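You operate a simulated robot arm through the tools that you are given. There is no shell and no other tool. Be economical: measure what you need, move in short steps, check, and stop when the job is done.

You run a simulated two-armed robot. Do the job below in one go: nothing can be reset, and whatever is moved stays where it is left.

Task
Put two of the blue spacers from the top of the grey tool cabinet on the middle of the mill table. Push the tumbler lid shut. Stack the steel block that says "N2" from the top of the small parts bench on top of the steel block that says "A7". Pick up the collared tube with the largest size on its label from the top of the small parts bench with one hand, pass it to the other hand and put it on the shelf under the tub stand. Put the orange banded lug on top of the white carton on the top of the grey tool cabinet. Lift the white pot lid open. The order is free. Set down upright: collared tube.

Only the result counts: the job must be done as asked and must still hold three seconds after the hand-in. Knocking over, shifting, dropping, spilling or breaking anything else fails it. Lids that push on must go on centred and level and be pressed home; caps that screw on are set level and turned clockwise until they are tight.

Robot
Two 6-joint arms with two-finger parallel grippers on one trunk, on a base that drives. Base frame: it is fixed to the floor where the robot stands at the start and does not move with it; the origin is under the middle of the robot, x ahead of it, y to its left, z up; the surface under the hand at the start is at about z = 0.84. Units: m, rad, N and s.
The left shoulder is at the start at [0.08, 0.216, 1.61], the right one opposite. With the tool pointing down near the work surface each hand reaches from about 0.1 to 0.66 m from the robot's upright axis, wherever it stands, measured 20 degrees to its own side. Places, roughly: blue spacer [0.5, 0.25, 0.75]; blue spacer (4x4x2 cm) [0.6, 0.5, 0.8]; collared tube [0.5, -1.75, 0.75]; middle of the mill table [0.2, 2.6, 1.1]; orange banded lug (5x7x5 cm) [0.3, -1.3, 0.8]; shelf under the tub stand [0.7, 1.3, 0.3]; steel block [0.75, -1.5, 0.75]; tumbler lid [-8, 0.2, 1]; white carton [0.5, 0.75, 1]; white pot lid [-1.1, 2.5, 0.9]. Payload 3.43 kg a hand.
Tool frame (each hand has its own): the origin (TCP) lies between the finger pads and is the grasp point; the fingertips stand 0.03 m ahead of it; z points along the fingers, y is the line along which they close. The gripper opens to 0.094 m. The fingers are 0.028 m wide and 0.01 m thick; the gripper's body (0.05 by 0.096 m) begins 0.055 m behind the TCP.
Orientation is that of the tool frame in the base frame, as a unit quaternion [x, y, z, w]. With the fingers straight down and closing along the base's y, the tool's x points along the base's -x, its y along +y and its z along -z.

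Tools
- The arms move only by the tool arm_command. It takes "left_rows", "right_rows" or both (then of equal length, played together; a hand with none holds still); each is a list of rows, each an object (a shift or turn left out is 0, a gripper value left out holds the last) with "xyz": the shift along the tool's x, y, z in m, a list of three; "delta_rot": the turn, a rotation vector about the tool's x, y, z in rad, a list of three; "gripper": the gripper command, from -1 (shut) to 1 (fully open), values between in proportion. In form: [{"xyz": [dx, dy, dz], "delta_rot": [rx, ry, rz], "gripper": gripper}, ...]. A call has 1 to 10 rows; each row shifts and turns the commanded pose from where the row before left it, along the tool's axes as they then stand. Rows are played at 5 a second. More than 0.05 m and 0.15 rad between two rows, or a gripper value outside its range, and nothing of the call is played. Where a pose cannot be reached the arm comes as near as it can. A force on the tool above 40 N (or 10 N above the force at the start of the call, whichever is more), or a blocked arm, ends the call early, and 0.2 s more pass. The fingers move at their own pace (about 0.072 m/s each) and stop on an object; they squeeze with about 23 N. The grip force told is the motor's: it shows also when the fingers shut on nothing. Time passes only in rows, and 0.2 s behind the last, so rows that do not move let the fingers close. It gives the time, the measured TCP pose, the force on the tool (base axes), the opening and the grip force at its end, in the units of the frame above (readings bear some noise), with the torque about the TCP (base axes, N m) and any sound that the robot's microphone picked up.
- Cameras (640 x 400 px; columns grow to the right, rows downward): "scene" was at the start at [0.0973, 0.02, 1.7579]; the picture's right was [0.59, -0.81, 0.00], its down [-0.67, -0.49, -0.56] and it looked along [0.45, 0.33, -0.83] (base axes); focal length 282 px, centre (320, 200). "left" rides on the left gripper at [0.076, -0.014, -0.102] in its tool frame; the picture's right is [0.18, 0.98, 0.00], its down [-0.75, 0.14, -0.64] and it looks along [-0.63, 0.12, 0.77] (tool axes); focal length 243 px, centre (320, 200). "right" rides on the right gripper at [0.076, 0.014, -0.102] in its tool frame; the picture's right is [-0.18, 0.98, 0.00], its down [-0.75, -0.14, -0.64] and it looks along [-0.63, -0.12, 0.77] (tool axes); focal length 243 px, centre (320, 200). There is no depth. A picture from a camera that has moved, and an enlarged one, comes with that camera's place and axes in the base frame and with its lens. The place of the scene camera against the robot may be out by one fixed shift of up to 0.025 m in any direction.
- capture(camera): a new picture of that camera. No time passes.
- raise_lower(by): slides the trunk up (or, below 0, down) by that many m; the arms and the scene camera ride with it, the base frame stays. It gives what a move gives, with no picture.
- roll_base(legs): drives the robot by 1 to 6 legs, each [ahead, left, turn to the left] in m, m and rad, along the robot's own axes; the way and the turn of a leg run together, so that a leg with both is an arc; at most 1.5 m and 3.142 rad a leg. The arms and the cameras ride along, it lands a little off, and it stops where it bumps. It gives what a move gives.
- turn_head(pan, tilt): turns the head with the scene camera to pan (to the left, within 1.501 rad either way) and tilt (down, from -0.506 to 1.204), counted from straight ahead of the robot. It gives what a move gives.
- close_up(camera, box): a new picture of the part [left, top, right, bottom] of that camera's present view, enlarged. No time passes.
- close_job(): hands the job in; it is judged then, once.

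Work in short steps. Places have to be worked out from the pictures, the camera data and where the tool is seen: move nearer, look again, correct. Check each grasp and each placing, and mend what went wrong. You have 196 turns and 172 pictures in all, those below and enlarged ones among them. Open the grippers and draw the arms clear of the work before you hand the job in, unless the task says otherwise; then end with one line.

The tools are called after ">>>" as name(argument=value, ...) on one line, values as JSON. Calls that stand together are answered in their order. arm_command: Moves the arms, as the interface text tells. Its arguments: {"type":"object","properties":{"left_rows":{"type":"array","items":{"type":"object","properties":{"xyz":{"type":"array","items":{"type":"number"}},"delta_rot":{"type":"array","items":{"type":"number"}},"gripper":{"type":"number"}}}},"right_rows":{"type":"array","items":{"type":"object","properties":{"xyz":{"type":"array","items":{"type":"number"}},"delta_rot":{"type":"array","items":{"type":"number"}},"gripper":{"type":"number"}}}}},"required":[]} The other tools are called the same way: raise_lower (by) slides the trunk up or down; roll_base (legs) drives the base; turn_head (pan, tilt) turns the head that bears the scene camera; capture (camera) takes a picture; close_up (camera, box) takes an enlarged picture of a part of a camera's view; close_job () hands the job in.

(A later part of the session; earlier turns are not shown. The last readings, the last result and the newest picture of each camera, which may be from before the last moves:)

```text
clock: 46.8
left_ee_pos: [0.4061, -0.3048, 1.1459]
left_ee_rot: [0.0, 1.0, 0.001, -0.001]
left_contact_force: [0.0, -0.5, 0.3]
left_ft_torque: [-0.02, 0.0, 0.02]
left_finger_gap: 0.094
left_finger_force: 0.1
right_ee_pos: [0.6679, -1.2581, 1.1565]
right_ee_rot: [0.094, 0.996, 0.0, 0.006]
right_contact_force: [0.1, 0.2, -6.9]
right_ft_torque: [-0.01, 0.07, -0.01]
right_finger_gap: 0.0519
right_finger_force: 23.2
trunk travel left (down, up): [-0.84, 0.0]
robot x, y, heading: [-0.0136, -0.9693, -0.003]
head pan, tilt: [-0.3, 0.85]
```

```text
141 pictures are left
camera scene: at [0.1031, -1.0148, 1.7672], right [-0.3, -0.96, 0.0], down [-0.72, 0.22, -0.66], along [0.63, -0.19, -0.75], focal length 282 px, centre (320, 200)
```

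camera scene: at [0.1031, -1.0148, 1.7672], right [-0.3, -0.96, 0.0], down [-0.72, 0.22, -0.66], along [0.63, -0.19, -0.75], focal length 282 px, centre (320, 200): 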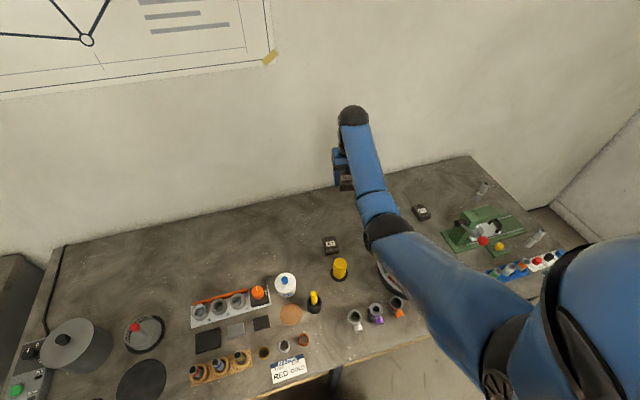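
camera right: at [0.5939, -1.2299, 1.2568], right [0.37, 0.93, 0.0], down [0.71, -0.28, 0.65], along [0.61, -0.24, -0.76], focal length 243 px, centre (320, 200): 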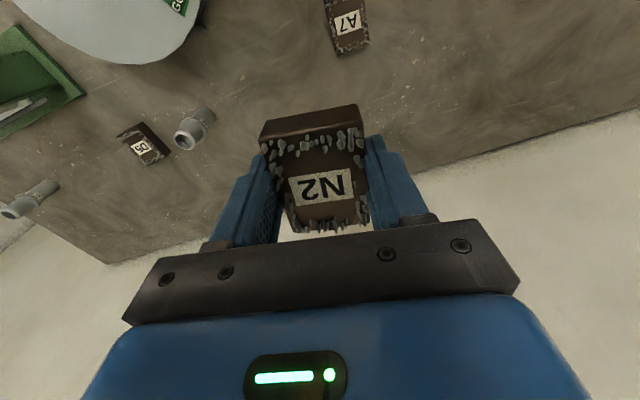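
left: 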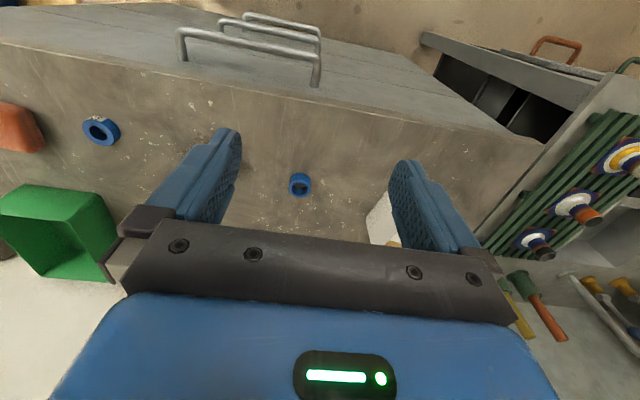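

A7 ≈ [0.641,-1.208]. I shift the block over it and come down to look closer.

>>> arm_command(right_rows=[{"xyz": [0.008, 0.022, 0.03]}, {"xyz": [0.009, 0.022, 0.03]}])

>>> raise_lower(by=-0.12)

>>> capture(camera="right")

>>> close_up(camera="scene", box=[280, 170, 440, 270])

```text
clock: 47.4
left_ee_pos: [0.4045, -0.3037, 1.146]
left_ee_rot: [0.0, 1.0, 0.001, 0.0]
left_contact_force: [-0.5, 0.9, -0.2]
left_ft_torque: [-0.02, 0.01, 0.0]
left_finger_gap: 0.0938
left_finger_force: 0.1
right_ee_pos: [0.6585, -1.2107, 1.0987]
right_ee_rot: [0.094, 0.996, -0.001, 0.007]
right_contact_force: [0.2, 0.6, -5.9]
right_ft_torque: [-0.02, 0.05, 0.03]
right_finger_gap: 0.0518
right_finger_force: 23.3
trunk travel left (down, up): [-0.84, 0.0]
robot x, y, heading: [-0.0157, -0.9698, -0.0]
head pan, tilt: [-0.3, 0.85]
```

```text
clock: 48.9
left_ee_pos: [0.403, -0.3048, 1.0271]
left_ee_rot: [0.0, 1.0, 0.0, 0.0]
left_contact_force: [0.1, 0.6, -0.2]
left_ft_torque: [0.01, 0.0, -0.04]
left_finger_gap: 0.0939
left_finger_force: 0.0
right_ee_pos: [0.6584, -1.2124, 0.9801]
right_ee_rot: [0.095, 0.995, 0.0, 0.007]
right_contact_force: [-1.0, 1.0, -6.5]
right_ft_torque: [0.01, 0.03, -0.01]
right_finger_gap: 0.052
right_finger_force: 23.7
trunk travel left (down, up): [-0.72, 0.12]
robot x, y, heading: [-0.0147, -0.9676, 0.001]
head pan, tilt: [-0.3, 0.85]
```

```text
140 pictures are left
camera right: at [0.5843, -1.183, 1.0791], right [0.37, 0.93, 0.0], down [0.7, -0.28, 0.65], along [0.61, -0.24, -0.76], focal length 243 px, centre (320, 200)
```

right: 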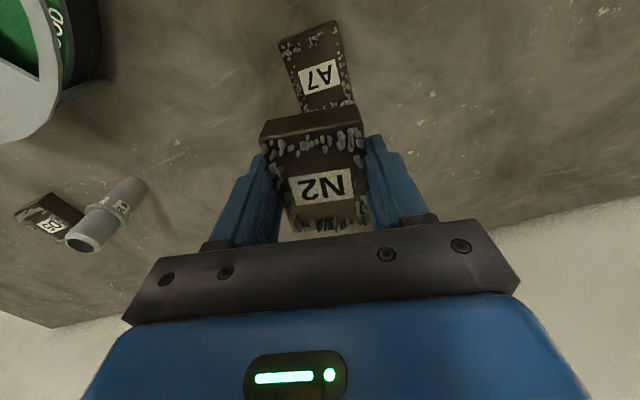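

```text
4.00 times, centred on (360, 220) of scene
camera zoom: at [0.1005, -1.0141, 1.6474], right [-0.3, -0.96, 0.0], down [-0.72, 0.22, -0.66], along [0.63, -0.19, -0.75], focal length 1127 px, centre (160, 120)
```

zoom: 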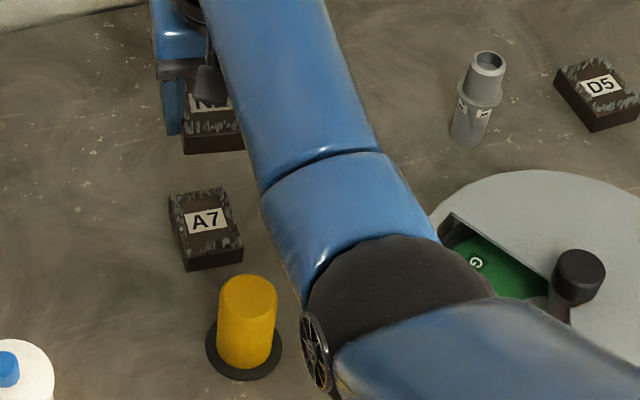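

>>> close_up(camera="right", box=[256, 10, 384, 90])

>>> close_up(camera="right", box=[240, 90, 400, 190])

```text
5.00 times, centred on (320, 50) of right
camera zoom: at [0.5843, -1.183, 1.0791], right [0.37, 0.93, 0.0], down [0.7, -0.28, 0.65], along [0.61, -0.24, -0.76], focal length 1213 px, centre (320, 950)
```

zoom: 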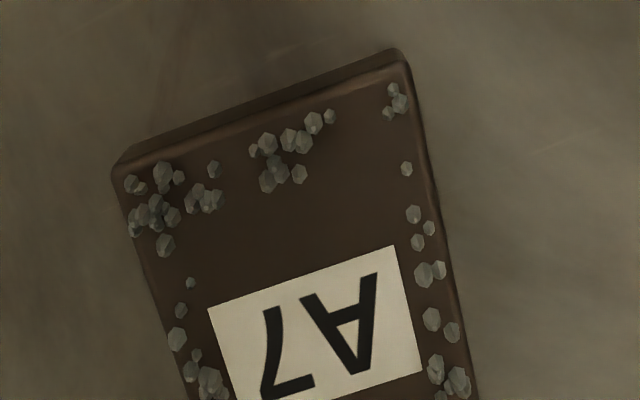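

```text
4.00 times, centred on (320, 140) of right
camera zoom: at [0.5843, -1.183, 1.0791], right [0.37, 0.93, 0.0], down [0.7, -0.28, 0.65], along [0.61, -0.24, -0.76], focal length 970 px, centre (320, 440)
```

zoom: 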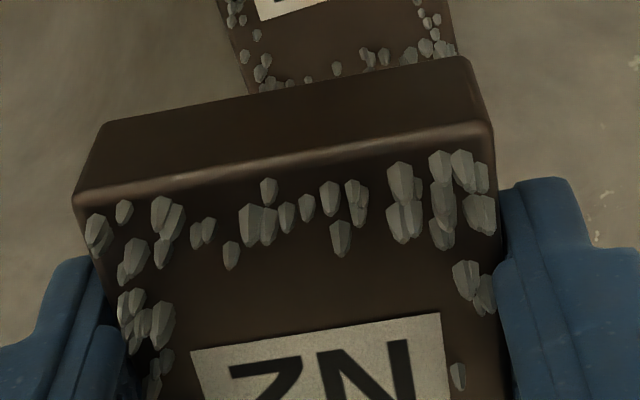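

A7 ≈ [0.639,-1.205], yaw ≈0.085 vs tool 0.19. Correct position and yaw, then descend to just above.

>>> arm_command(right_rows=[{"xyz": [0.0177, 0.0037, 0]}, {"delta_rot": [0, 0, -0.105]}, {"xyz": [0, 0, 0.04]}, {"xyz": [0, 0, 0.03]}, {"xyz": [0, 0, 0.015]}, {}])

>>> close_up(camera="scene", box=[280, 170, 440, 270])

>>> close_up(camera="right", box=[240, 60, 400, 160])

```text
clock: 50.2
left_ee_pos: [0.4028, -0.3068, 1.0279]
left_ee_rot: [0.0, 1.0, 0.0, -0.001]
left_contact_force: [-0.3, 0.5, 1.0]
left_ft_torque: [-0.04, 0.01, -0.04]
left_finger_gap: 0.0941
left_finger_force: 0.0
right_ee_pos: [0.6439, -1.2034, 0.8932]
right_ee_rot: [0.042, 0.999, -0.001, 0.006]
right_contact_force: [-0.9, 0.3, -6.0]
right_ft_torque: [0.02, 0.04, -0.01]
right_finger_gap: 0.0519
right_finger_force: 22.8
trunk travel left (down, up): [-0.72, 0.12]
robot x, y, heading: [-0.0136, -0.9665, -0.001]
head pan, tilt: [-0.3, 0.85]
```

```text
4.00 times, centred on (360, 220) of scene
camera zoom: at [0.1005, -1.014, 1.6474], right [-0.3, -0.96, 0.0], down [-0.72, 0.22, -0.66], along [0.63, -0.19, -0.75], focal length 1127 px, centre (160, 120)
```

zoom: 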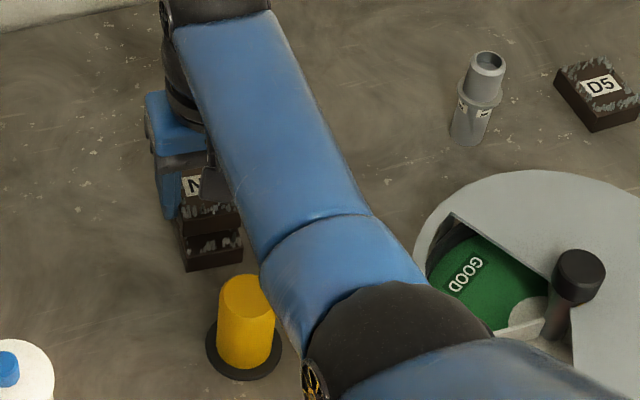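

```text
4.00 times, centred on (320, 110) of right
camera zoom: at [0.5662, -1.1824, 0.9928], right [0.27, 0.96, 0.0], down [0.73, -0.2, 0.65], along [0.63, -0.17, -0.76], focal length 970 px, centre (320, 560)
```

zoom: 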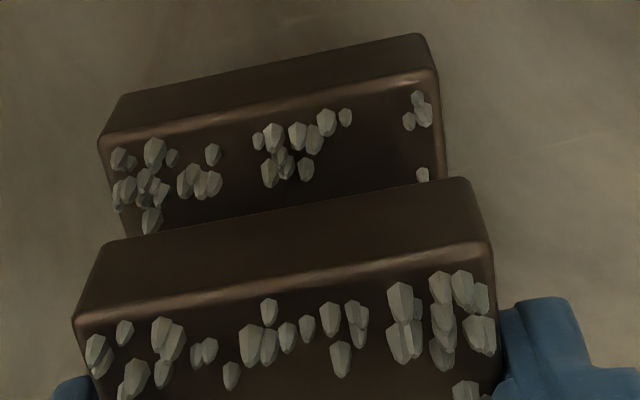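

N2 is ~6 mm too far forward; yaw matches. Correct and lower to contact.

>>> arm_command(right_rows=[{"xyz": [0.006, -0.002, 0]}, {"xyz": [0, 0, 0.008]}, {"xyz": [0, 0, 0.004]}, {"xyz": [0, 0, 0.003]}, {"xyz": [0, 0, 0.003]}, {}])

>>> close_up(camera="right", box=[240, 60, 400, 160])

```text
clock: 51.6
left_ee_pos: [0.4022, -0.3043, 1.0266]
left_ee_rot: [0.0, 1.0, 0.0, 0.0]
left_contact_force: [-0.5, 0.0, -0.7]
left_ft_torque: [0.0, -0.01, -0.01]
left_finger_gap: 0.0938
left_finger_force: 0.0
right_ee_pos: [0.6373, -1.204, 0.8756]
right_ee_rot: [0.042, 0.999, -0.001, 0.006]
right_contact_force: [0.3, 0.6, -6.8]
right_ft_torque: [0.0, 0.02, -0.03]
right_finger_gap: 0.0518
right_finger_force: 23.6
trunk travel left (down, up): [-0.72, 0.12]
robot x, y, heading: [-0.0157, -0.9678, -0.002]
head pan, tilt: [-0.3, 0.85]
```

```text
4.00 times, centred on (320, 110) of right
camera zoom: at [0.5604, -1.1843, 0.9756], right [0.27, 0.96, 0.0], down [0.73, -0.2, 0.65], along [0.63, -0.17, -0.76], focal length 970 px, centre (320, 560)
```

zoom: 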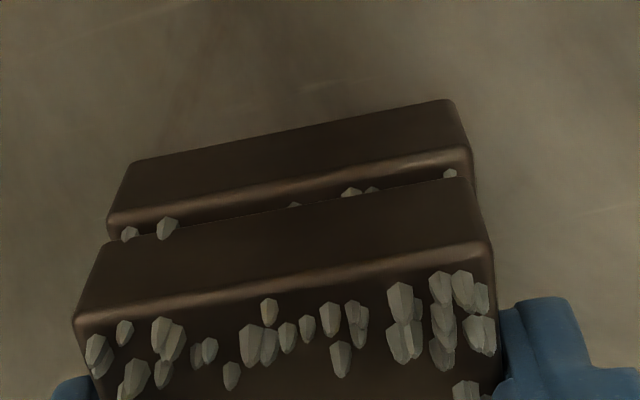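

Edges line up now. Continue down gently until the weight transfers.

>>> arm_command(right_rows=[{"xyz": [0, 0, 0.002]}, {"xyz": [0, 0, 0.002]}, {"xyz": [0, 0, 0.002]}, {}])

```text
clock: 52.6
left_ee_pos: [0.4013, -0.3053, 1.0285]
left_ee_rot: [0.0, 1.0, 0.001, 0.001]
left_contact_force: [0.0, 0.5, 0.1]
left_ft_torque: [0.0, 0.0, 0.01]
left_finger_gap: 0.0939
left_finger_force: 0.0
right_ee_pos: [0.6378, -1.2051, 0.8741]
right_ee_rot: [0.042, 0.999, -0.001, 0.009]
right_contact_force: [2.2, -1.4, 17.4]
right_ft_torque: [0.04, 0.29, 0.04]
right_finger_gap: 0.0519
right_finger_force: 23.2
trunk travel left (down, up): [-0.72, 0.12]
robot x, y, heading: [-0.0156, -0.9677, 0.0]
head pan, tilt: [-0.3, 0.85]
```

Contact made. Open and rise.

>>> arm_command(right_rows=[{"xyz": [0, 0, -0.0015]}, {"gripper": 0.0}, {"gripper": 0.3}, {"gripper": 0.3}, {"xyz": [0, 0, -0.03]}, {"xyz": [0, 0, -0.04]}, {"xyz": [0, 0, -0.04]}])

>>> capture(camera="right")

```text
clock: 54.2
left_ee_pos: [0.4013, -0.3061, 1.0278]
left_ee_rot: [0.0, 1.0, 0.0, 0.0]
left_contact_force: [0.3, 0.1, -0.1]
left_ft_torque: [0.02, 0.03, -0.01]
left_finger_gap: 0.094
left_finger_force: 0.1
right_ee_pos: [0.6359, -1.2077, 0.9814]
right_ee_rot: [0.042, 0.999, 0.0, 0.006]
right_contact_force: [-0.1, -0.1, 0.1]
right_ft_torque: [0.02, 0.02, 0.0]
right_finger_gap: 0.061
right_finger_force: 0.1
trunk travel left (down, up): [-0.72, 0.12]
robot x, y, heading: [-0.0133, -0.9711, -0.003]
head pan, tilt: [-0.3, 0.85]
```

```text
133 pictures are left
camera right: at [0.5591, -1.1858, 1.0818], right [0.27, 0.96, 0.0], down [0.73, -0.2, 0.65], along [0.63, -0.17, -0.76], focal length 243 px, centre (320, 200)
```

right: 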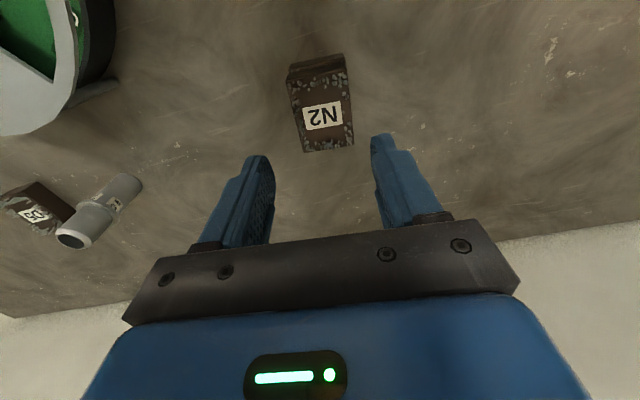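

Stack is good. Now go to the 31.8 tube: raise a bit and drive right 0.28.

>>> raise_lower(by=0.08)

>>> roll_base(legs=[[0.0, -0.28, 0]])

>>> capture(camera="right")

>>> capture(camera="scene")

```text
clock: 55.4
left_ee_pos: [0.4033, -0.3031, 1.1072]
left_ee_rot: [0.0, 1.0, 0.0, 0.0]
left_contact_force: [0.9, 0.5, 0.0]
left_ft_torque: [-0.04, -0.01, 0.0]
left_finger_gap: 0.0941
left_finger_force: 0.1
right_ee_pos: [0.6363, -1.2078, 1.0625]
right_ee_rot: [0.041, 0.999, -0.001, 0.007]
right_contact_force: [0.1, 0.2, -0.3]
right_ft_torque: [0.01, 0.04, 0.0]
right_finger_gap: 0.0611
right_finger_force: 0.2
trunk travel left (down, up): [-0.8, 0.04]
robot x, y, heading: [-0.0175, -0.9698, 0.001]
head pan, tilt: [-0.3, 0.85]
```

```text
clock: 57.4
left_ee_pos: [0.4024, -0.5828, 1.1054]
left_ee_rot: [0.0, 1.0, -0.001, 0.0]
left_contact_force: [-1.1, 0.1, 0.5]
left_ft_torque: [-0.02, -0.04, 0.01]
left_finger_gap: 0.0939
left_finger_force: 0.0
right_ee_pos: [0.6347, -1.4856, 1.0631]
right_ee_rot: [0.043, 0.999, -0.001, 0.008]
right_contact_force: [0.0, -0.3, -0.1]
right_ft_torque: [-0.04, 0.02, -0.04]
right_finger_gap: 0.061
right_finger_force: 0.1
trunk travel left (down, up): [-0.8, 0.04]
robot x, y, heading: [-0.0137, -1.2492, -0.001]
head pan, tilt: [-0.3, 0.85]
```

```text
132 pictures are left
camera right: at [0.5582, -1.4642, 1.163], right [0.27, 0.96, 0.0], down [0.73, -0.2, 0.65], along [0.63, -0.17, -0.76], focal length 243 px, centre (320, 200)
```

right: 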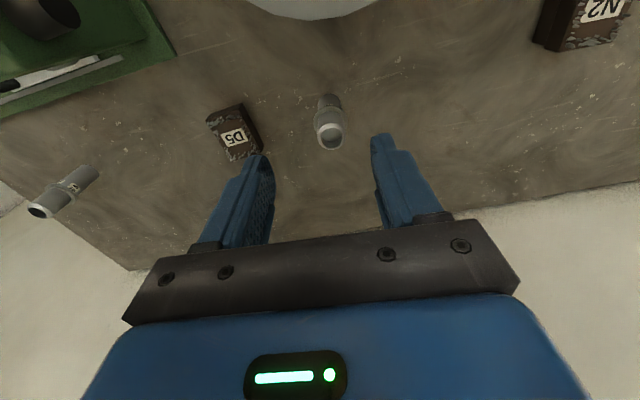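

```text
131 pictures are left
camera scene: at [0.0979, -1.2898, 1.7277], right [-0.3, -0.95, 0.0], down [-0.72, 0.22, -0.66], along [0.63, -0.2, -0.75], focal length 282 px, centre (320, 200)
```

scene: 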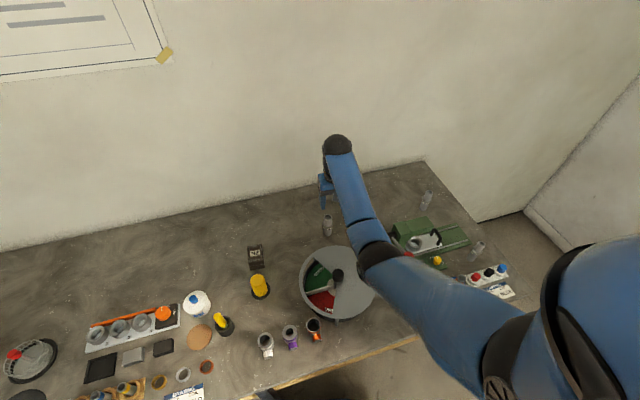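

T1 ≈ [0.68,-1.484], top ≈0.913, collar ≈0.868. I align the right hand above, lift the left hand for clearance, then lower the trunk.

>>> arm_command(right_rows=[{"xyz": [-0.022, 0.004, 0], "gripper": 1}, {"xyz": [-0.022, 0.002, 0], "gripper": 1}, {"xyz": [0, 0, -0.02]}], left_rows=[{"xyz": [0, 0, -0.04]}, {"xyz": [0, 0, -0.04]}, {"xyz": [0, 0, -0.03]}])

>>> raise_lower(by=-0.12)

>>> capture(camera="right")

```text
clock: 58.2
left_ee_pos: [0.4331, -0.5431, 1.1757]
left_ee_rot: [0.0, 1.0, 0.001, 0.001]
left_contact_force: [-0.4, -0.1, 0.3]
left_ft_torque: [-0.01, -0.01, -0.01]
left_finger_gap: 0.0938
left_finger_force: 0.0
left hand out of reach, approached as far as the arm can: row 1, 2, 3
right_ee_pos: [0.6795, -1.4868, 1.0828]
right_ee_rot: [0.041, 0.999, -0.001, 0.008]
right_contact_force: [-0.3, 0.7, 0.2]
right_ft_torque: [0.0, -0.02, 0.0]
right_finger_gap: 0.0941
right_finger_force: 0.1
trunk travel left (down, up): [-0.8, 0.04]
robot x, y, heading: [-0.0155, -1.2502, 0.001]
head pan, tilt: [-0.3, 0.85]
```

```text
clock: 59.7
left_ee_pos: [0.4335, -0.544, 1.0555]
left_ee_rot: [0.0, 1.0, 0.001, 0.0]
left_contact_force: [0.6, 0.0, 0.6]
left_ft_torque: [-0.01, -0.02, 0.02]
left_finger_gap: 0.0938
left_finger_force: 0.1
right_ee_pos: [0.6785, -1.4869, 0.9622]
right_ee_rot: [0.043, 0.999, 0.0, 0.008]
right_contact_force: [0.5, -0.1, 0.1]
right_ft_torque: [0.0, -0.01, 0.03]
right_finger_gap: 0.0939
right_finger_force: 0.0
trunk travel left (down, up): [-0.68, 0.16]
robot x, y, heading: [-0.0134, -1.251, -0.002]
head pan, tilt: [-0.3, 0.85]
```

```text
130 pictures are left
camera right: at [0.6015, -1.4659, 1.0627], right [0.27, 0.96, 0.0], down [0.73, -0.2, 0.65], along [0.63, -0.17, -0.76], focal length 243 px, centre (320, 200)
```

right: 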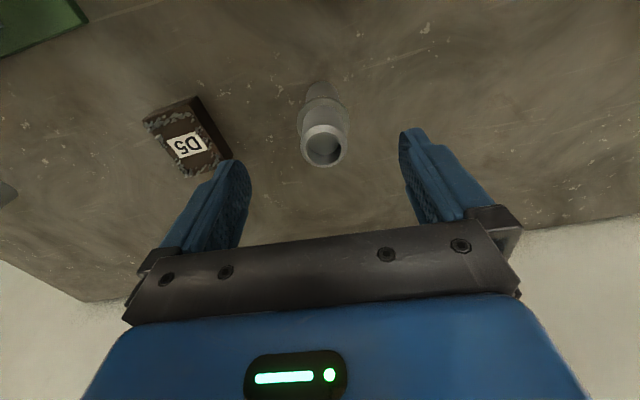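

>>> arm_command(right_rows=[{"xyz": [-0.004, 0.003, 0.02]}, {"xyz": [0, 0, 0.02]}, {"xyz": [0, 0, 0.012]}, {}])

>>> capture(camera="right")

>>> close_up(camera="scene", box=[280, 150, 400, 225])

```text
clock: 60.7
left_ee_pos: [0.4352, -0.5425, 1.0543]
left_ee_rot: [0.0, 1.0, 0.0, 0.0]
left_contact_force: [-0.3, 0.0, 0.3]
left_ft_torque: [0.01, 0.01, 0.01]
left_finger_gap: 0.094
left_finger_force: 0.0
right_ee_pos: [0.6842, -1.4851, 0.9092]
right_ee_rot: [0.043, 0.999, 0.0, 0.009]
right_contact_force: [-0.1, -0.2, -0.4]
right_ft_torque: [-0.01, -0.01, 0.03]
right_finger_gap: 0.0941
right_finger_force: 0.1
trunk travel left (down, up): [-0.68, 0.16]
robot x, y, heading: [-0.0173, -1.2497, -0.004]
head pan, tilt: [-0.3, 0.85]
```

```text
129 pictures are left
camera right: at [0.6075, -1.4634, 1.0103], right [0.27, 0.96, 0.0], down [0.73, -0.2, 0.65], along [0.63, -0.17, -0.76], focal length 243 px, centre (320, 200)
```

right: 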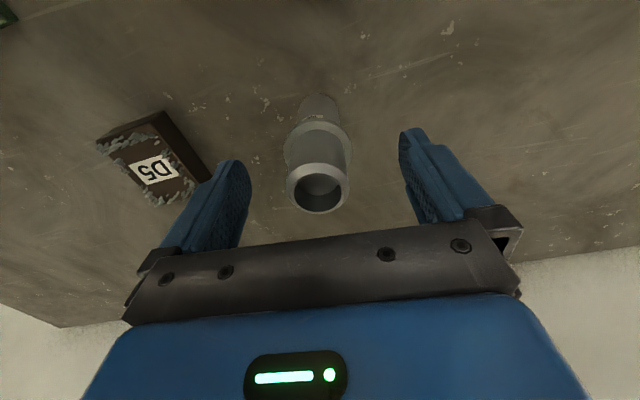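

```text
5.33 times, centred on (340, 188) of scene
camera zoom: at [0.0991, -1.294, 1.6075], right [-0.3, -0.95, 0.0], down [-0.72, 0.22, -0.66], along [0.63, -0.2, -0.75], focal length 1503 px, centre (213, 267)
```

zoom: 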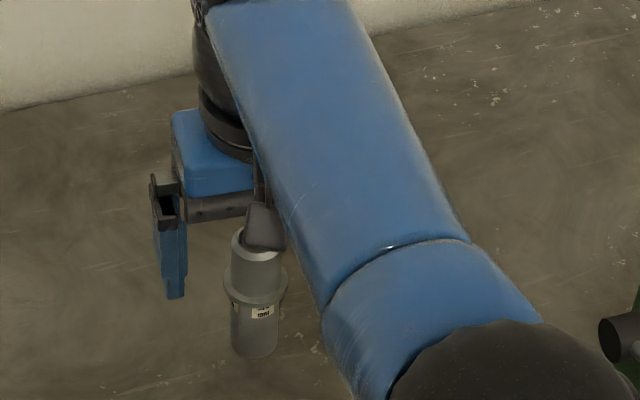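

Rim is centred at the TCP and the tips are above the collar. Close.

>>> arm_command(right_rows=[{"gripper": -1}, {"gripper": -1}, {"gripper": -1}, {"gripper": -1}, {"gripper": -1}, {"gripper": -1}])

>>> capture(camera="right")

```text
clock: 62.1
left_ee_pos: [0.4341, -0.5429, 1.0552]
left_ee_rot: [0.0, 1.0, 0.0, 0.0]
left_contact_force: [0.1, -0.7, 0.3]
left_ft_torque: [-0.01, -0.03, 0.0]
left_finger_gap: 0.094
left_finger_force: 0.1
right_ee_pos: [0.6847, -1.4838, 0.9106]
right_ee_rot: [0.043, 0.999, 0.0, 0.007]
right_contact_force: [-0.2, 0.8, -1.1]
right_ft_torque: [-0.03, 0.04, -0.03]
right_finger_gap: 0.0414
right_finger_force: 23.1
trunk travel left (down, up): [-0.68, 0.16]
robot x, y, heading: [-0.013, -1.2478, 0.001]
head pan, tilt: [-0.3, 0.85]
```

```text
127 pictures are left
camera right: at [0.6074, -1.4635, 1.0105], right [0.27, 0.96, 0.0], down [0.73, -0.2, 0.65], along [0.63, -0.17, -0.76], focal length 243 px, centre (320, 200)
```

right: 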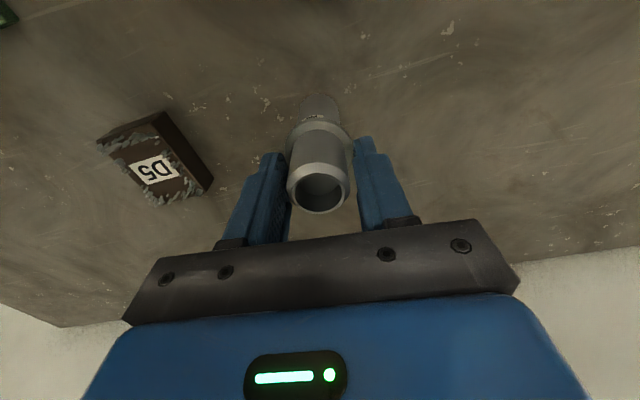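

Gap 0.041 means the tips are on the collar. Open, rise 10 mm, and close again.

>>> arm_command(right_rows=[{"gripper": -0.1}, {"gripper": 0.1}, {"xyz": [0.004, 0, -0.01]}, {}, {"gripper": -1}, {"gripper": -1}, {"gripper": -1}, {"gripper": -1}])

>>> capture(camera="right")

```text
clock: 63.9
left_ee_pos: [0.4335, -0.5422, 1.0554]
left_ee_rot: [0.0, 1.0, 0.0, 0.001]
left_contact_force: [0.0, -0.4, -0.1]
left_ft_torque: [0.03, -0.03, 0.01]
left_finger_gap: 0.0942
left_finger_force: 0.1
right_ee_pos: [0.6805, -1.4826, 0.92]
right_ee_rot: [0.043, 0.999, -0.002, 0.007]
right_contact_force: [-0.3, 0.1, -0.7]
right_ft_torque: [-0.01, -0.01, 0.0]
right_finger_gap: 0.0309
right_finger_force: 22.9
trunk travel left (down, up): [-0.68, 0.16]
robot x, y, heading: [-0.016, -1.2466, -0.002]
head pan, tilt: [-0.3, 0.85]
```

```text
126 pictures are left
camera right: at [0.6035, -1.4624, 1.0199], right [0.27, 0.96, 0.0], down [0.73, -0.2, 0.65], along [0.63, -0.17, -0.76], focal length 243 px, centre (320, 200)
```

right: 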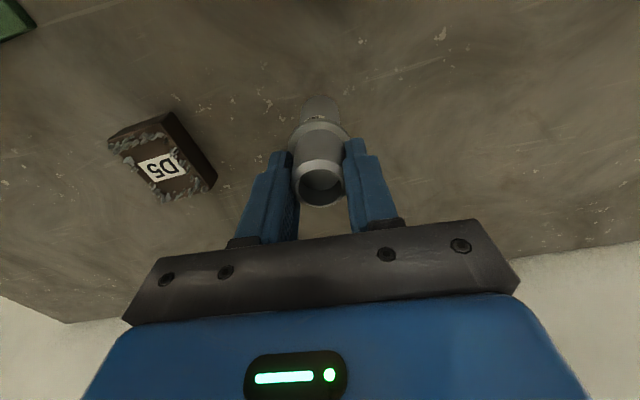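

Gripped on the barrel (gap 0.031). Lift straight up, raise the trunk; next the left hand will take the orange lug.

>>> arm_command(right_rows=[{"xyz": [0, 0, -0.03]}, {"xyz": [0, 0, -0.04]}, {"xyz": [0, 0, -0.04]}, {"xyz": [0, 0, -0.02]}])

>>> raise_lower(by=0.16)

>>> capture(camera="right")

```text
clock: 64.9
left_ee_pos: [0.4347, -0.5441, 1.0556]
left_ee_rot: [0.0, 1.0, 0.001, 0.0]
left_contact_force: [-0.9, -0.1, -0.6]
left_ft_torque: [-0.01, 0.0, -0.01]
left_finger_gap: 0.0942
left_finger_force: 0.1
right_ee_pos: [0.6793, -1.4836, 1.0527]
right_ee_rot: [0.042, 0.999, -0.001, 0.008]
right_contact_force: [-0.7, 0.1, -0.6]
right_ft_torque: [-0.03, 0.01, -0.01]
right_finger_gap: 0.0312
right_finger_force: 22.9
trunk travel left (down, up): [-0.68, 0.16]
robot x, y, heading: [-0.016, -1.2496, -0.003]
head pan, tilt: [-0.3, 0.85]
```

```text
clock: 66.7
left_ee_pos: [0.4337, -0.5436, 1.2137]
left_ee_rot: [0.0, 1.0, 0.0, 0.0]
left_contact_force: [-0.3, -0.3, 0.1]
left_ft_torque: [0.01, -0.04, 0.02]
left_finger_gap: 0.094
left_finger_force: 0.1
right_ee_pos: [0.6799, -1.4838, 1.2112]
right_ee_rot: [0.043, 0.999, 0.0, 0.007]
right_contact_force: [0.9, -0.5, -0.9]
right_ft_torque: [-0.03, -0.02, 0.0]
right_finger_gap: 0.0315
right_finger_force: 22.8
trunk travel left (down, up): [-0.84, 0.0]
robot x, y, heading: [-0.014, -1.2506, -0.002]
head pan, tilt: [-0.3, 0.85]
```

```text
125 pictures are left
camera right: at [0.6019, -1.4628, 1.3115], right [0.27, 0.96, 0.0], down [0.73, -0.2, 0.65], along [0.63, -0.17, -0.76], focal length 243 px, centre (320, 200)
```

right: 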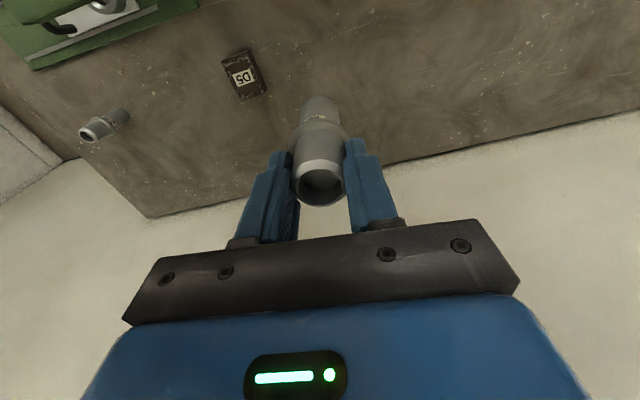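

Tube is secure. Drive right 0.3 and bring the left hand inward over the lug.

>>> roll_base(legs=[[0.0, -0.3, 0]])

>>> arm_command(left_rows=[{"xyz": [0, -0.045, 0.02]}, {"xyz": [0, -0.045, 0.02]}, {"xyz": [0, -0.045, 0.02]}, {"xyz": [0, -0.045, 0.02]}, {"xyz": [0, -0.045, 0.02]}, {"xyz": [0, -0.048, 0]}, {"xyz": [0, -0.048, 0]}, {"xyz": [0, -0.048, 0]}, {"xyz": [0.03, -0.035, 0]}, {"xyz": [0.03, -0.035, 0]}])

>>> capture(camera="left")

>>> capture(camera="scene")

```text
clock: 68.8
left_ee_pos: [0.4339, -0.8403, 1.2129]
left_ee_rot: [0.001, 1.0, -0.002, 0.0]
left_contact_force: [-0.2, 0.4, 0.2]
left_ft_torque: [0.02, 0.01, 0.0]
left_finger_gap: 0.094
left_finger_force: 0.1
right_ee_pos: [0.6789, -1.7801, 1.2114]
right_ee_rot: [0.042, 0.999, -0.002, 0.008]
right_contact_force: [-0.5, 1.1, -1.0]
right_ft_torque: [-0.05, 0.0, 0.02]
right_finger_gap: 0.0314
right_finger_force: 23.3
trunk travel left (down, up): [-0.84, 0.0]
robot x, y, heading: [-0.0154, -1.5521, 0.002]
head pan, tilt: [-0.3, 0.85]
```

```text
clock: 71.0
left_ee_pos: [0.4049, -1.2589, 1.0455]
left_ee_rot: [0.0, 1.0, 0.001, 0.003]
left_contact_force: [-0.5, -0.5, 1.4]
left_ft_torque: [0.05, -0.02, -0.03]
left_finger_gap: 0.0938
left_finger_force: 0.1
left hand out of reach, approached as far as the arm can: row 1, 2, 3, 6, 7, 8, 9, 10
right_ee_pos: [0.6771, -1.7851, 1.2126]
right_ee_rot: [0.041, 0.999, -0.001, 0.008]
right_contact_force: [0.1, 0.3, -0.5]
right_ft_torque: [0.02, 0.01, -0.01]
right_finger_gap: 0.0312
right_finger_force: 22.5
trunk travel left (down, up): [-0.84, 0.0]
robot x, y, heading: [-0.0151, -1.5493, -0.005]
head pan, tilt: [-0.3, 0.85]
```

```text
124 pictures are left
camera left: at [0.3289, -1.2739, 1.149], right [-0.18, 0.98, 0.0], down [0.75, 0.14, 0.65], along [0.64, 0.12, -0.76], focal length 243 px, centre (320, 200)
```

left: 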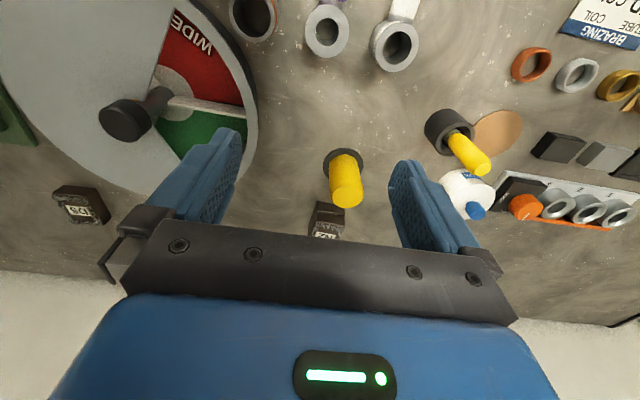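

```text
123 pictures are left
camera scene: at [0.0961, -1.5963, 1.7677], right [-0.3, -0.95, 0.0], down [-0.72, 0.22, -0.66], along [0.63, -0.2, -0.75], focal length 282 px, centre (320, 200)
```

scene: 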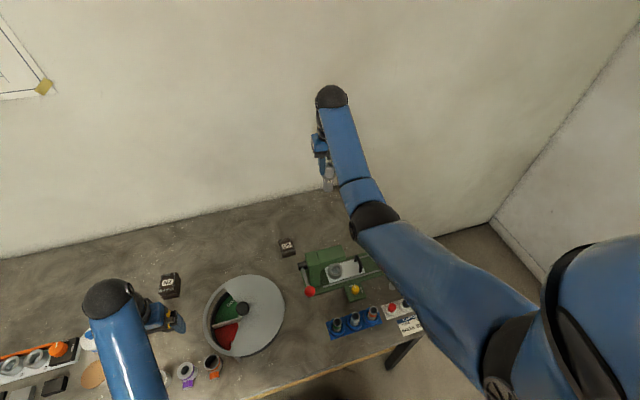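

Orange lug ≈ [0.358,-1.333], close beside the drum. I move the left hand above it at z≈0.97 to see the clearances.

>>> arm_command(left_rows=[{"xyz": [0.01, -0.015, 0.02], "gripper": 0.3}, {"xyz": [0.012, -0.02, 0.02]}, {"xyz": [0.012, -0.02, 0.02]}, {"xyz": [0.012, -0.02, 0.02]}, {}])

>>> capture(camera="left")

>>> close_up(camera="scene", box=[130, 300, 290, 400])

```text
clock: 72.2
left_ee_pos: [0.3585, -1.333, 0.9657]
left_ee_rot: [0.0, 1.0, 0.001, 0.0]
left_contact_force: [-0.6, -0.4, 0.2]
left_ft_torque: [0.0, 0.0, -0.03]
left_finger_gap: 0.061
left_finger_force: 0.0
right_ee_pos: [0.6789, -1.7836, 1.2124]
right_ee_rot: [0.042, 0.999, -0.001, 0.006]
right_contact_force: [-0.1, -0.4, -1.8]
right_ft_torque: [0.01, -0.03, -0.02]
right_finger_gap: 0.0309
right_finger_force: 23.2
trunk travel left (down, up): [-0.84, 0.0]
robot x, y, heading: [-0.0138, -1.5511, -0.003]
head pan, tilt: [-0.3, 0.85]
```

```text
122 pictures are left
camera left: at [0.2835, -1.3474, 1.07], right [-0.18, 0.98, 0.0], down [0.75, 0.14, 0.64], along [0.63, 0.12, -0.77], focal length 243 px, centre (320, 200)
```

left: 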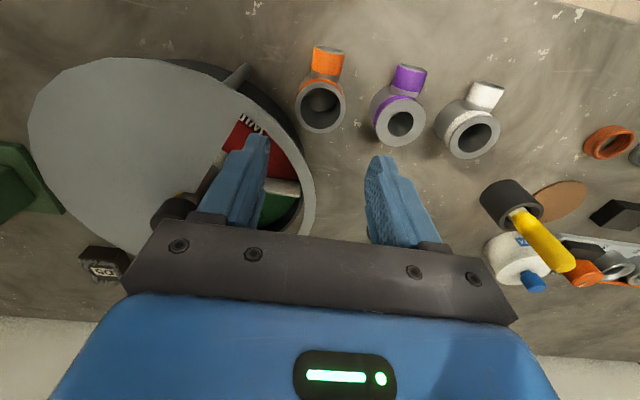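

```text
4.00 times, centred on (210, 350) of scene
camera zoom: at [0.0989, -1.5953, 1.7675], right [-0.3, -0.95, 0.0], down [-0.72, 0.22, -0.66], along [0.63, -0.2, -0.75], focal length 1127 px, centre (760, -400)
```

zoom: 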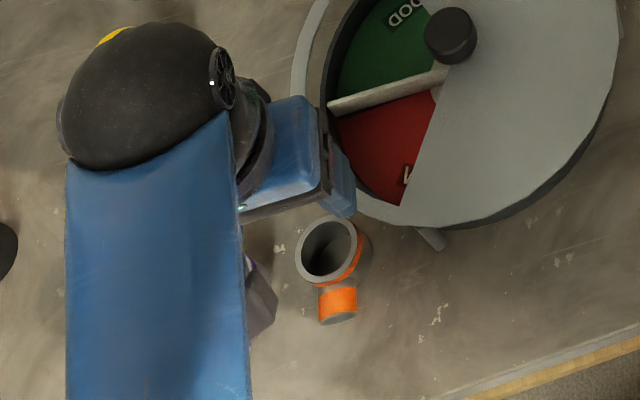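

The lid edge hugs the lug's body, but its banded stub (toward the robot) is free on both sides. I'll grip the stub: target ≈[0.315,-1.337].

>>> arm_command(left_rows=[{"xyz": [0.02, -0.002, 0.01], "delta_rot": [0, 0, -0.08]}, {"xyz": [0.022, 0, 0.015]}, {"xyz": [0, 0, 0.02]}, {}])

>>> capture(camera="left")

```text
clock: 73.2
left_ee_pos: [0.3187, -1.3363, 0.9224]
left_ee_rot: [-0.04, 0.999, 0.0, 0.0]
left_contact_force: [-0.7, -1.1, 0.0]
left_ft_torque: [0.02, 0.04, -0.01]
left_finger_gap: 0.061
left_finger_force: 0.0
right_ee_pos: [0.6786, -1.7852, 1.2119]
right_ee_rot: [0.042, 0.999, 0.0, 0.008]
right_contact_force: [0.5, 0.6, -1.0]
right_ft_torque: [-0.04, 0.01, 0.01]
right_finger_gap: 0.0314
right_finger_force: 23.1
trunk travel left (down, up): [-0.84, 0.0]
robot x, y, heading: [-0.0165, -1.5519, 0.0]
head pan, tilt: [-0.3, 0.85]
```

```text
120 pictures are left
camera left: at [0.244, -1.3568, 1.0259], right [-0.26, 0.96, 0.0], down [0.74, 0.2, 0.64], along [0.62, 0.17, -0.77], focal length 243 px, centre (320, 200)
```

left: 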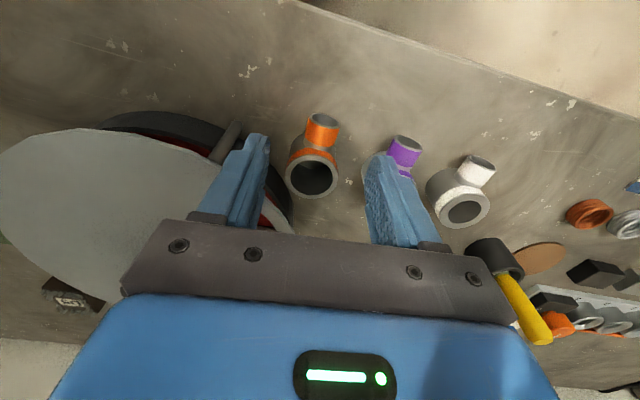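

Aligned with stub; narrow the opening to ~0.046 to clear the purple lug, back 4 mm, and descend.

>>> arm_command(left_rows=[{"xyz": [0.004, 0.001, 0], "gripper": 0.0}, {}, {"xyz": [0, 0, 0.02]}, {"xyz": [0, 0, 0.02]}, {}])

>>> capture(camera="left")

```text
clock: 74.4
left_ee_pos: [0.3137, -1.3341, 0.8811]
left_ee_rot: [-0.041, 0.999, 0.001, 0.0]
left_contact_force: [0.1, 0.3, 0.5]
left_ft_torque: [0.0, 0.01, -0.02]
left_finger_gap: 0.047
left_finger_force: 0.0
right_ee_pos: [0.6782, -1.7856, 1.2123]
right_ee_rot: [0.041, 0.999, -0.001, 0.007]
right_contact_force: [0.1, 0.4, -0.9]
right_ft_torque: [0.01, 0.03, -0.01]
right_finger_gap: 0.031
right_finger_force: 22.5
trunk travel left (down, up): [-0.84, 0.0]
robot x, y, heading: [-0.0166, -1.5534, -0.003]
head pan, tilt: [-0.3, 0.85]
```

```text
119 pictures are left
camera left: at [0.2392, -1.355, 0.9853], right [-0.26, 0.96, 0.0], down [0.74, 0.2, 0.64], along [0.62, 0.17, -0.77], focal length 243 px, centre (320, 200)
```

left: 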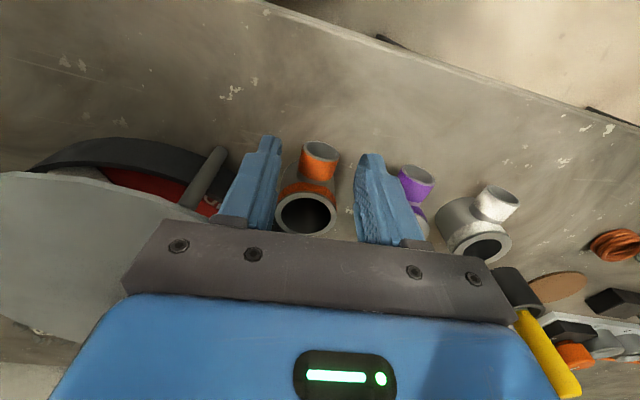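

>>> arm_command(left_rows=[{"xyz": [0, 0, 0.015]}, {"xyz": [0, 0, 0.01]}, {}, {"gripper": -1}, {"gripper": -1}, {"gripper": -1}, {"gripper": -1}])

>>> capture(camera="left")

```text
clock: 76.0
left_ee_pos: [0.3146, -1.3338, 0.8559]
left_ee_rot: [-0.04, 0.999, 0.001, 0.0]
left_contact_force: [0.2, -0.4, -0.1]
left_ft_torque: [0.0, 0.01, 0.04]
left_finger_gap: 0.024
left_finger_force: 22.9
right_ee_pos: [0.6779, -1.7845, 1.2113]
right_ee_rot: [0.041, 0.999, 0.0, 0.007]
right_contact_force: [0.2, 0.0, -1.0]
right_ft_torque: [0.02, 0.01, 0.02]
right_finger_gap: 0.0309
right_finger_force: 22.7
trunk travel left (down, up): [-0.84, 0.0]
robot x, y, heading: [-0.0161, -1.5483, 0.001]
head pan, tilt: [-0.3, 0.85]
```

```text
118 pictures are left
camera left: at [0.2397, -1.355, 0.9608], right [-0.26, 0.96, 0.0], down [0.74, 0.2, 0.64], along [0.62, 0.17, -0.77], focal length 243 px, centre (320, 200)
```

left: 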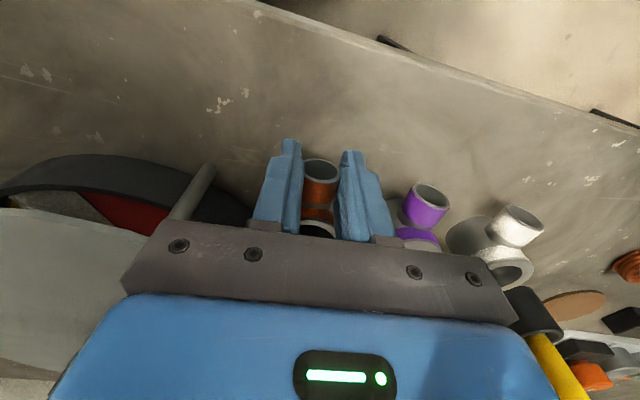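

Gripped (gap 0.024). Lift straight up and check it holds.

>>> arm_command(left_rows=[{"xyz": [0, 0, -0.02]}, {"xyz": [0, 0, -0.03]}, {"xyz": [0, 0, -0.03]}, {"xyz": [0, 0, -0.03]}, {"xyz": [0, 0, -0.03]}, {"xyz": [0, 0, -0.03]}])

>>> capture(camera="left")

>>> capture(camera="scene")

```text
clock: 77.4
left_ee_pos: [0.3149, -1.3347, 1.0267]
left_ee_rot: [-0.04, 0.999, 0.001, -0.001]
left_contact_force: [0.5, -0.1, -1.4]
left_ft_torque: [0.01, 0.02, -0.05]
left_finger_gap: 0.0239
left_finger_force: 23.4
right_ee_pos: [0.6776, -1.7846, 1.212]
right_ee_rot: [0.043, 0.999, -0.001, 0.007]
right_contact_force: [-0.9, -0.9, -0.1]
right_ft_torque: [-0.03, 0.02, 0.01]
right_finger_gap: 0.0309
right_finger_force: 22.7
trunk travel left (down, up): [-0.84, 0.0]
robot x, y, heading: [-0.0186, -1.5495, -0.006]
head pan, tilt: [-0.3, 0.85]
```

```text
117 pictures are left
camera left: at [0.2403, -1.3556, 1.1304], right [-0.26, 0.97, 0.0], down [0.74, 0.2, 0.64], along [0.62, 0.17, -0.77], focal length 243 px, centre (320, 200)
```

left: 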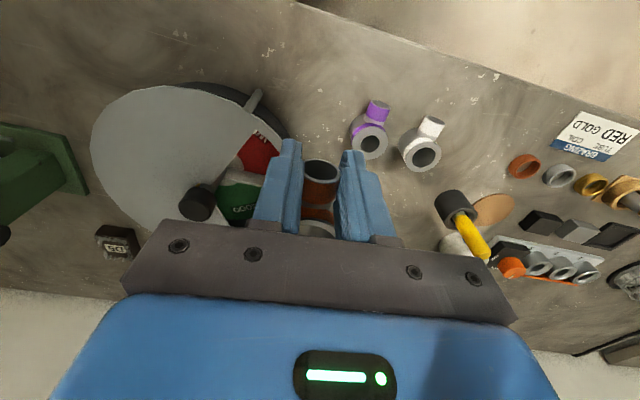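

```text
116 pictures are left
camera scene: at [0.099, -1.5956, 1.7674], right [-0.3, -0.95, 0.0], down [-0.72, 0.22, -0.66], along [0.63, -0.2, -0.75], focal length 282 px, centre (320, 200)
```

scene: 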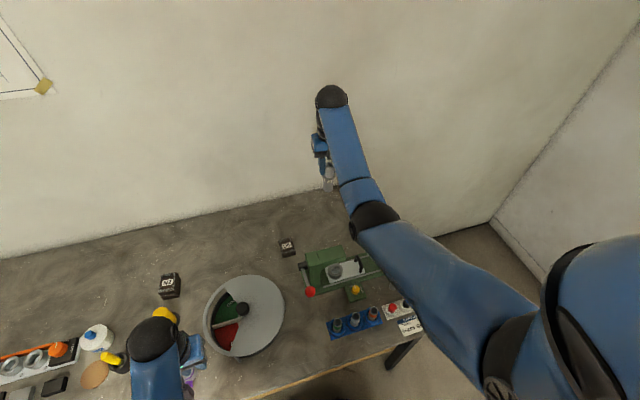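

Lug held. Back off, then drive left ~2 m to the cabinet area.

>>> roll_base(legs=[[-0.45, 0, 0], [0, 1.0, 0], [0, 0.95, 0]])

>>> turn_head(pan=0.35, tilt=0.55)

>>> capture(camera="scene")

```text
clock: 89.5
left_ee_pos: [-0.1911, 0.6299, 1.0274]
left_ee_rot: [-0.055, 0.998, 0.001, 0.0]
left_contact_force: [-0.1, 0.5, -0.6]
left_ft_torque: [-0.01, 0.05, -0.02]
left_finger_gap: 0.0244
left_finger_force: 22.4
right_ee_pos: [0.1861, 0.1926, 1.2118]
right_ee_rot: [0.026, 1.0, 0.0, 0.007]
right_contact_force: [0.2, -0.7, -0.4]
right_ft_torque: [0.02, 0.01, -0.01]
right_finger_gap: 0.0312
right_finger_force: 23.5
trunk travel left (down, up): [-0.84, 0.0]
robot x, y, heading: [-0.5166, 0.408, 0.034]
head pan, tilt: [-0.3, 0.85]
```

```text
clock: 90.5
left_ee_pos: [-0.1921, 0.6324, 1.0267]
left_ee_rot: [-0.056, 0.998, 0.0, 0.001]
left_contact_force: [0.0, 0.3, -0.5]
left_ft_torque: [-0.05, 0.05, -0.02]
left_finger_gap: 0.0241
left_finger_force: 23.2
right_ee_pos: [0.1849, 0.1942, 1.2112]
right_ee_rot: [0.026, 1.0, 0.0, 0.007]
right_contact_force: [-0.2, 0.1, -1.7]
right_ft_torque: [0.0, 0.02, 0.01]
right_finger_gap: 0.0308
right_finger_force: 23.4
trunk travel left (down, up): [-0.84, 0.0]
robot x, y, heading: [-0.512, 0.4071, 0.034]
head pan, tilt: [0.351, 0.55]
```

```text
115 pictures are left
camera scene: at [-0.3926, 0.4195, 1.7928], right [0.37, -0.93, 0.0], down [-0.49, -0.19, -0.85], along [0.79, 0.32, -0.52], focal length 282 px, centre (320, 200)
```

scene: 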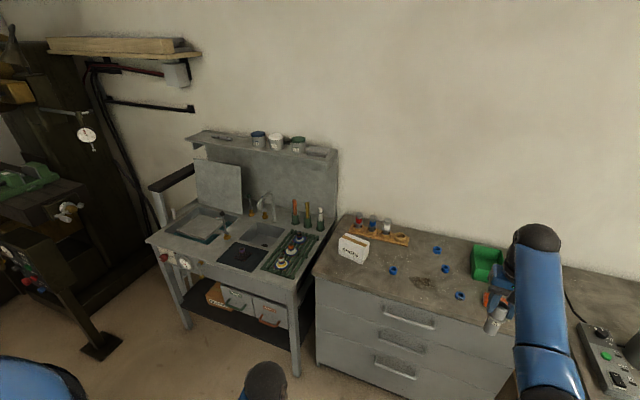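

>>> close_up(camera="scene", box=[310, 200, 470, 300])

>>> close_up(camera="scene", box=[140, 240, 332, 360])

```text
4.00 times, centred on (390, 250) of scene
camera zoom: at [-0.3926, 0.4195, 1.7928], right [0.37, -0.93, 0.0], down [-0.49, -0.19, -0.85], along [0.79, 0.32, -0.52], focal length 1127 px, centre (40, 0)
```

zoom: 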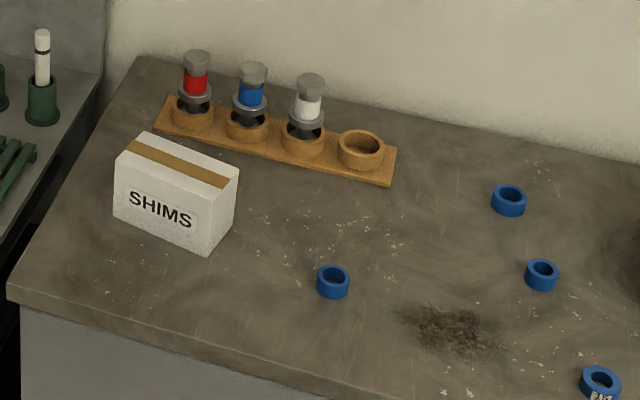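

```text
3.33 times, centred on (236, 300) of scene
camera zoom: at [-0.3926, 0.4195, 1.7928], right [0.37, -0.93, 0.0], down [-0.49, -0.19, -0.85], along [0.79, 0.32, -0.52], focal length 939 px, centre (600, -133)
```

zoom: 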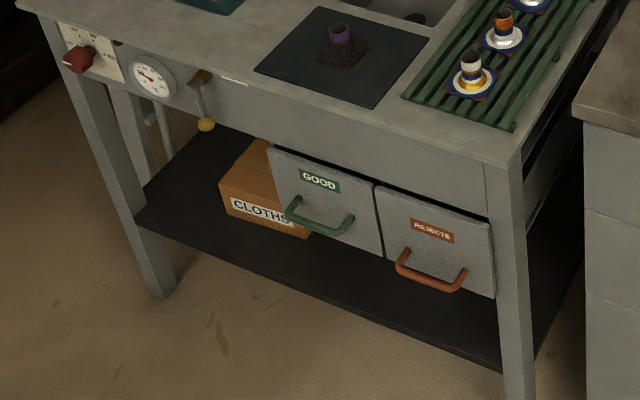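

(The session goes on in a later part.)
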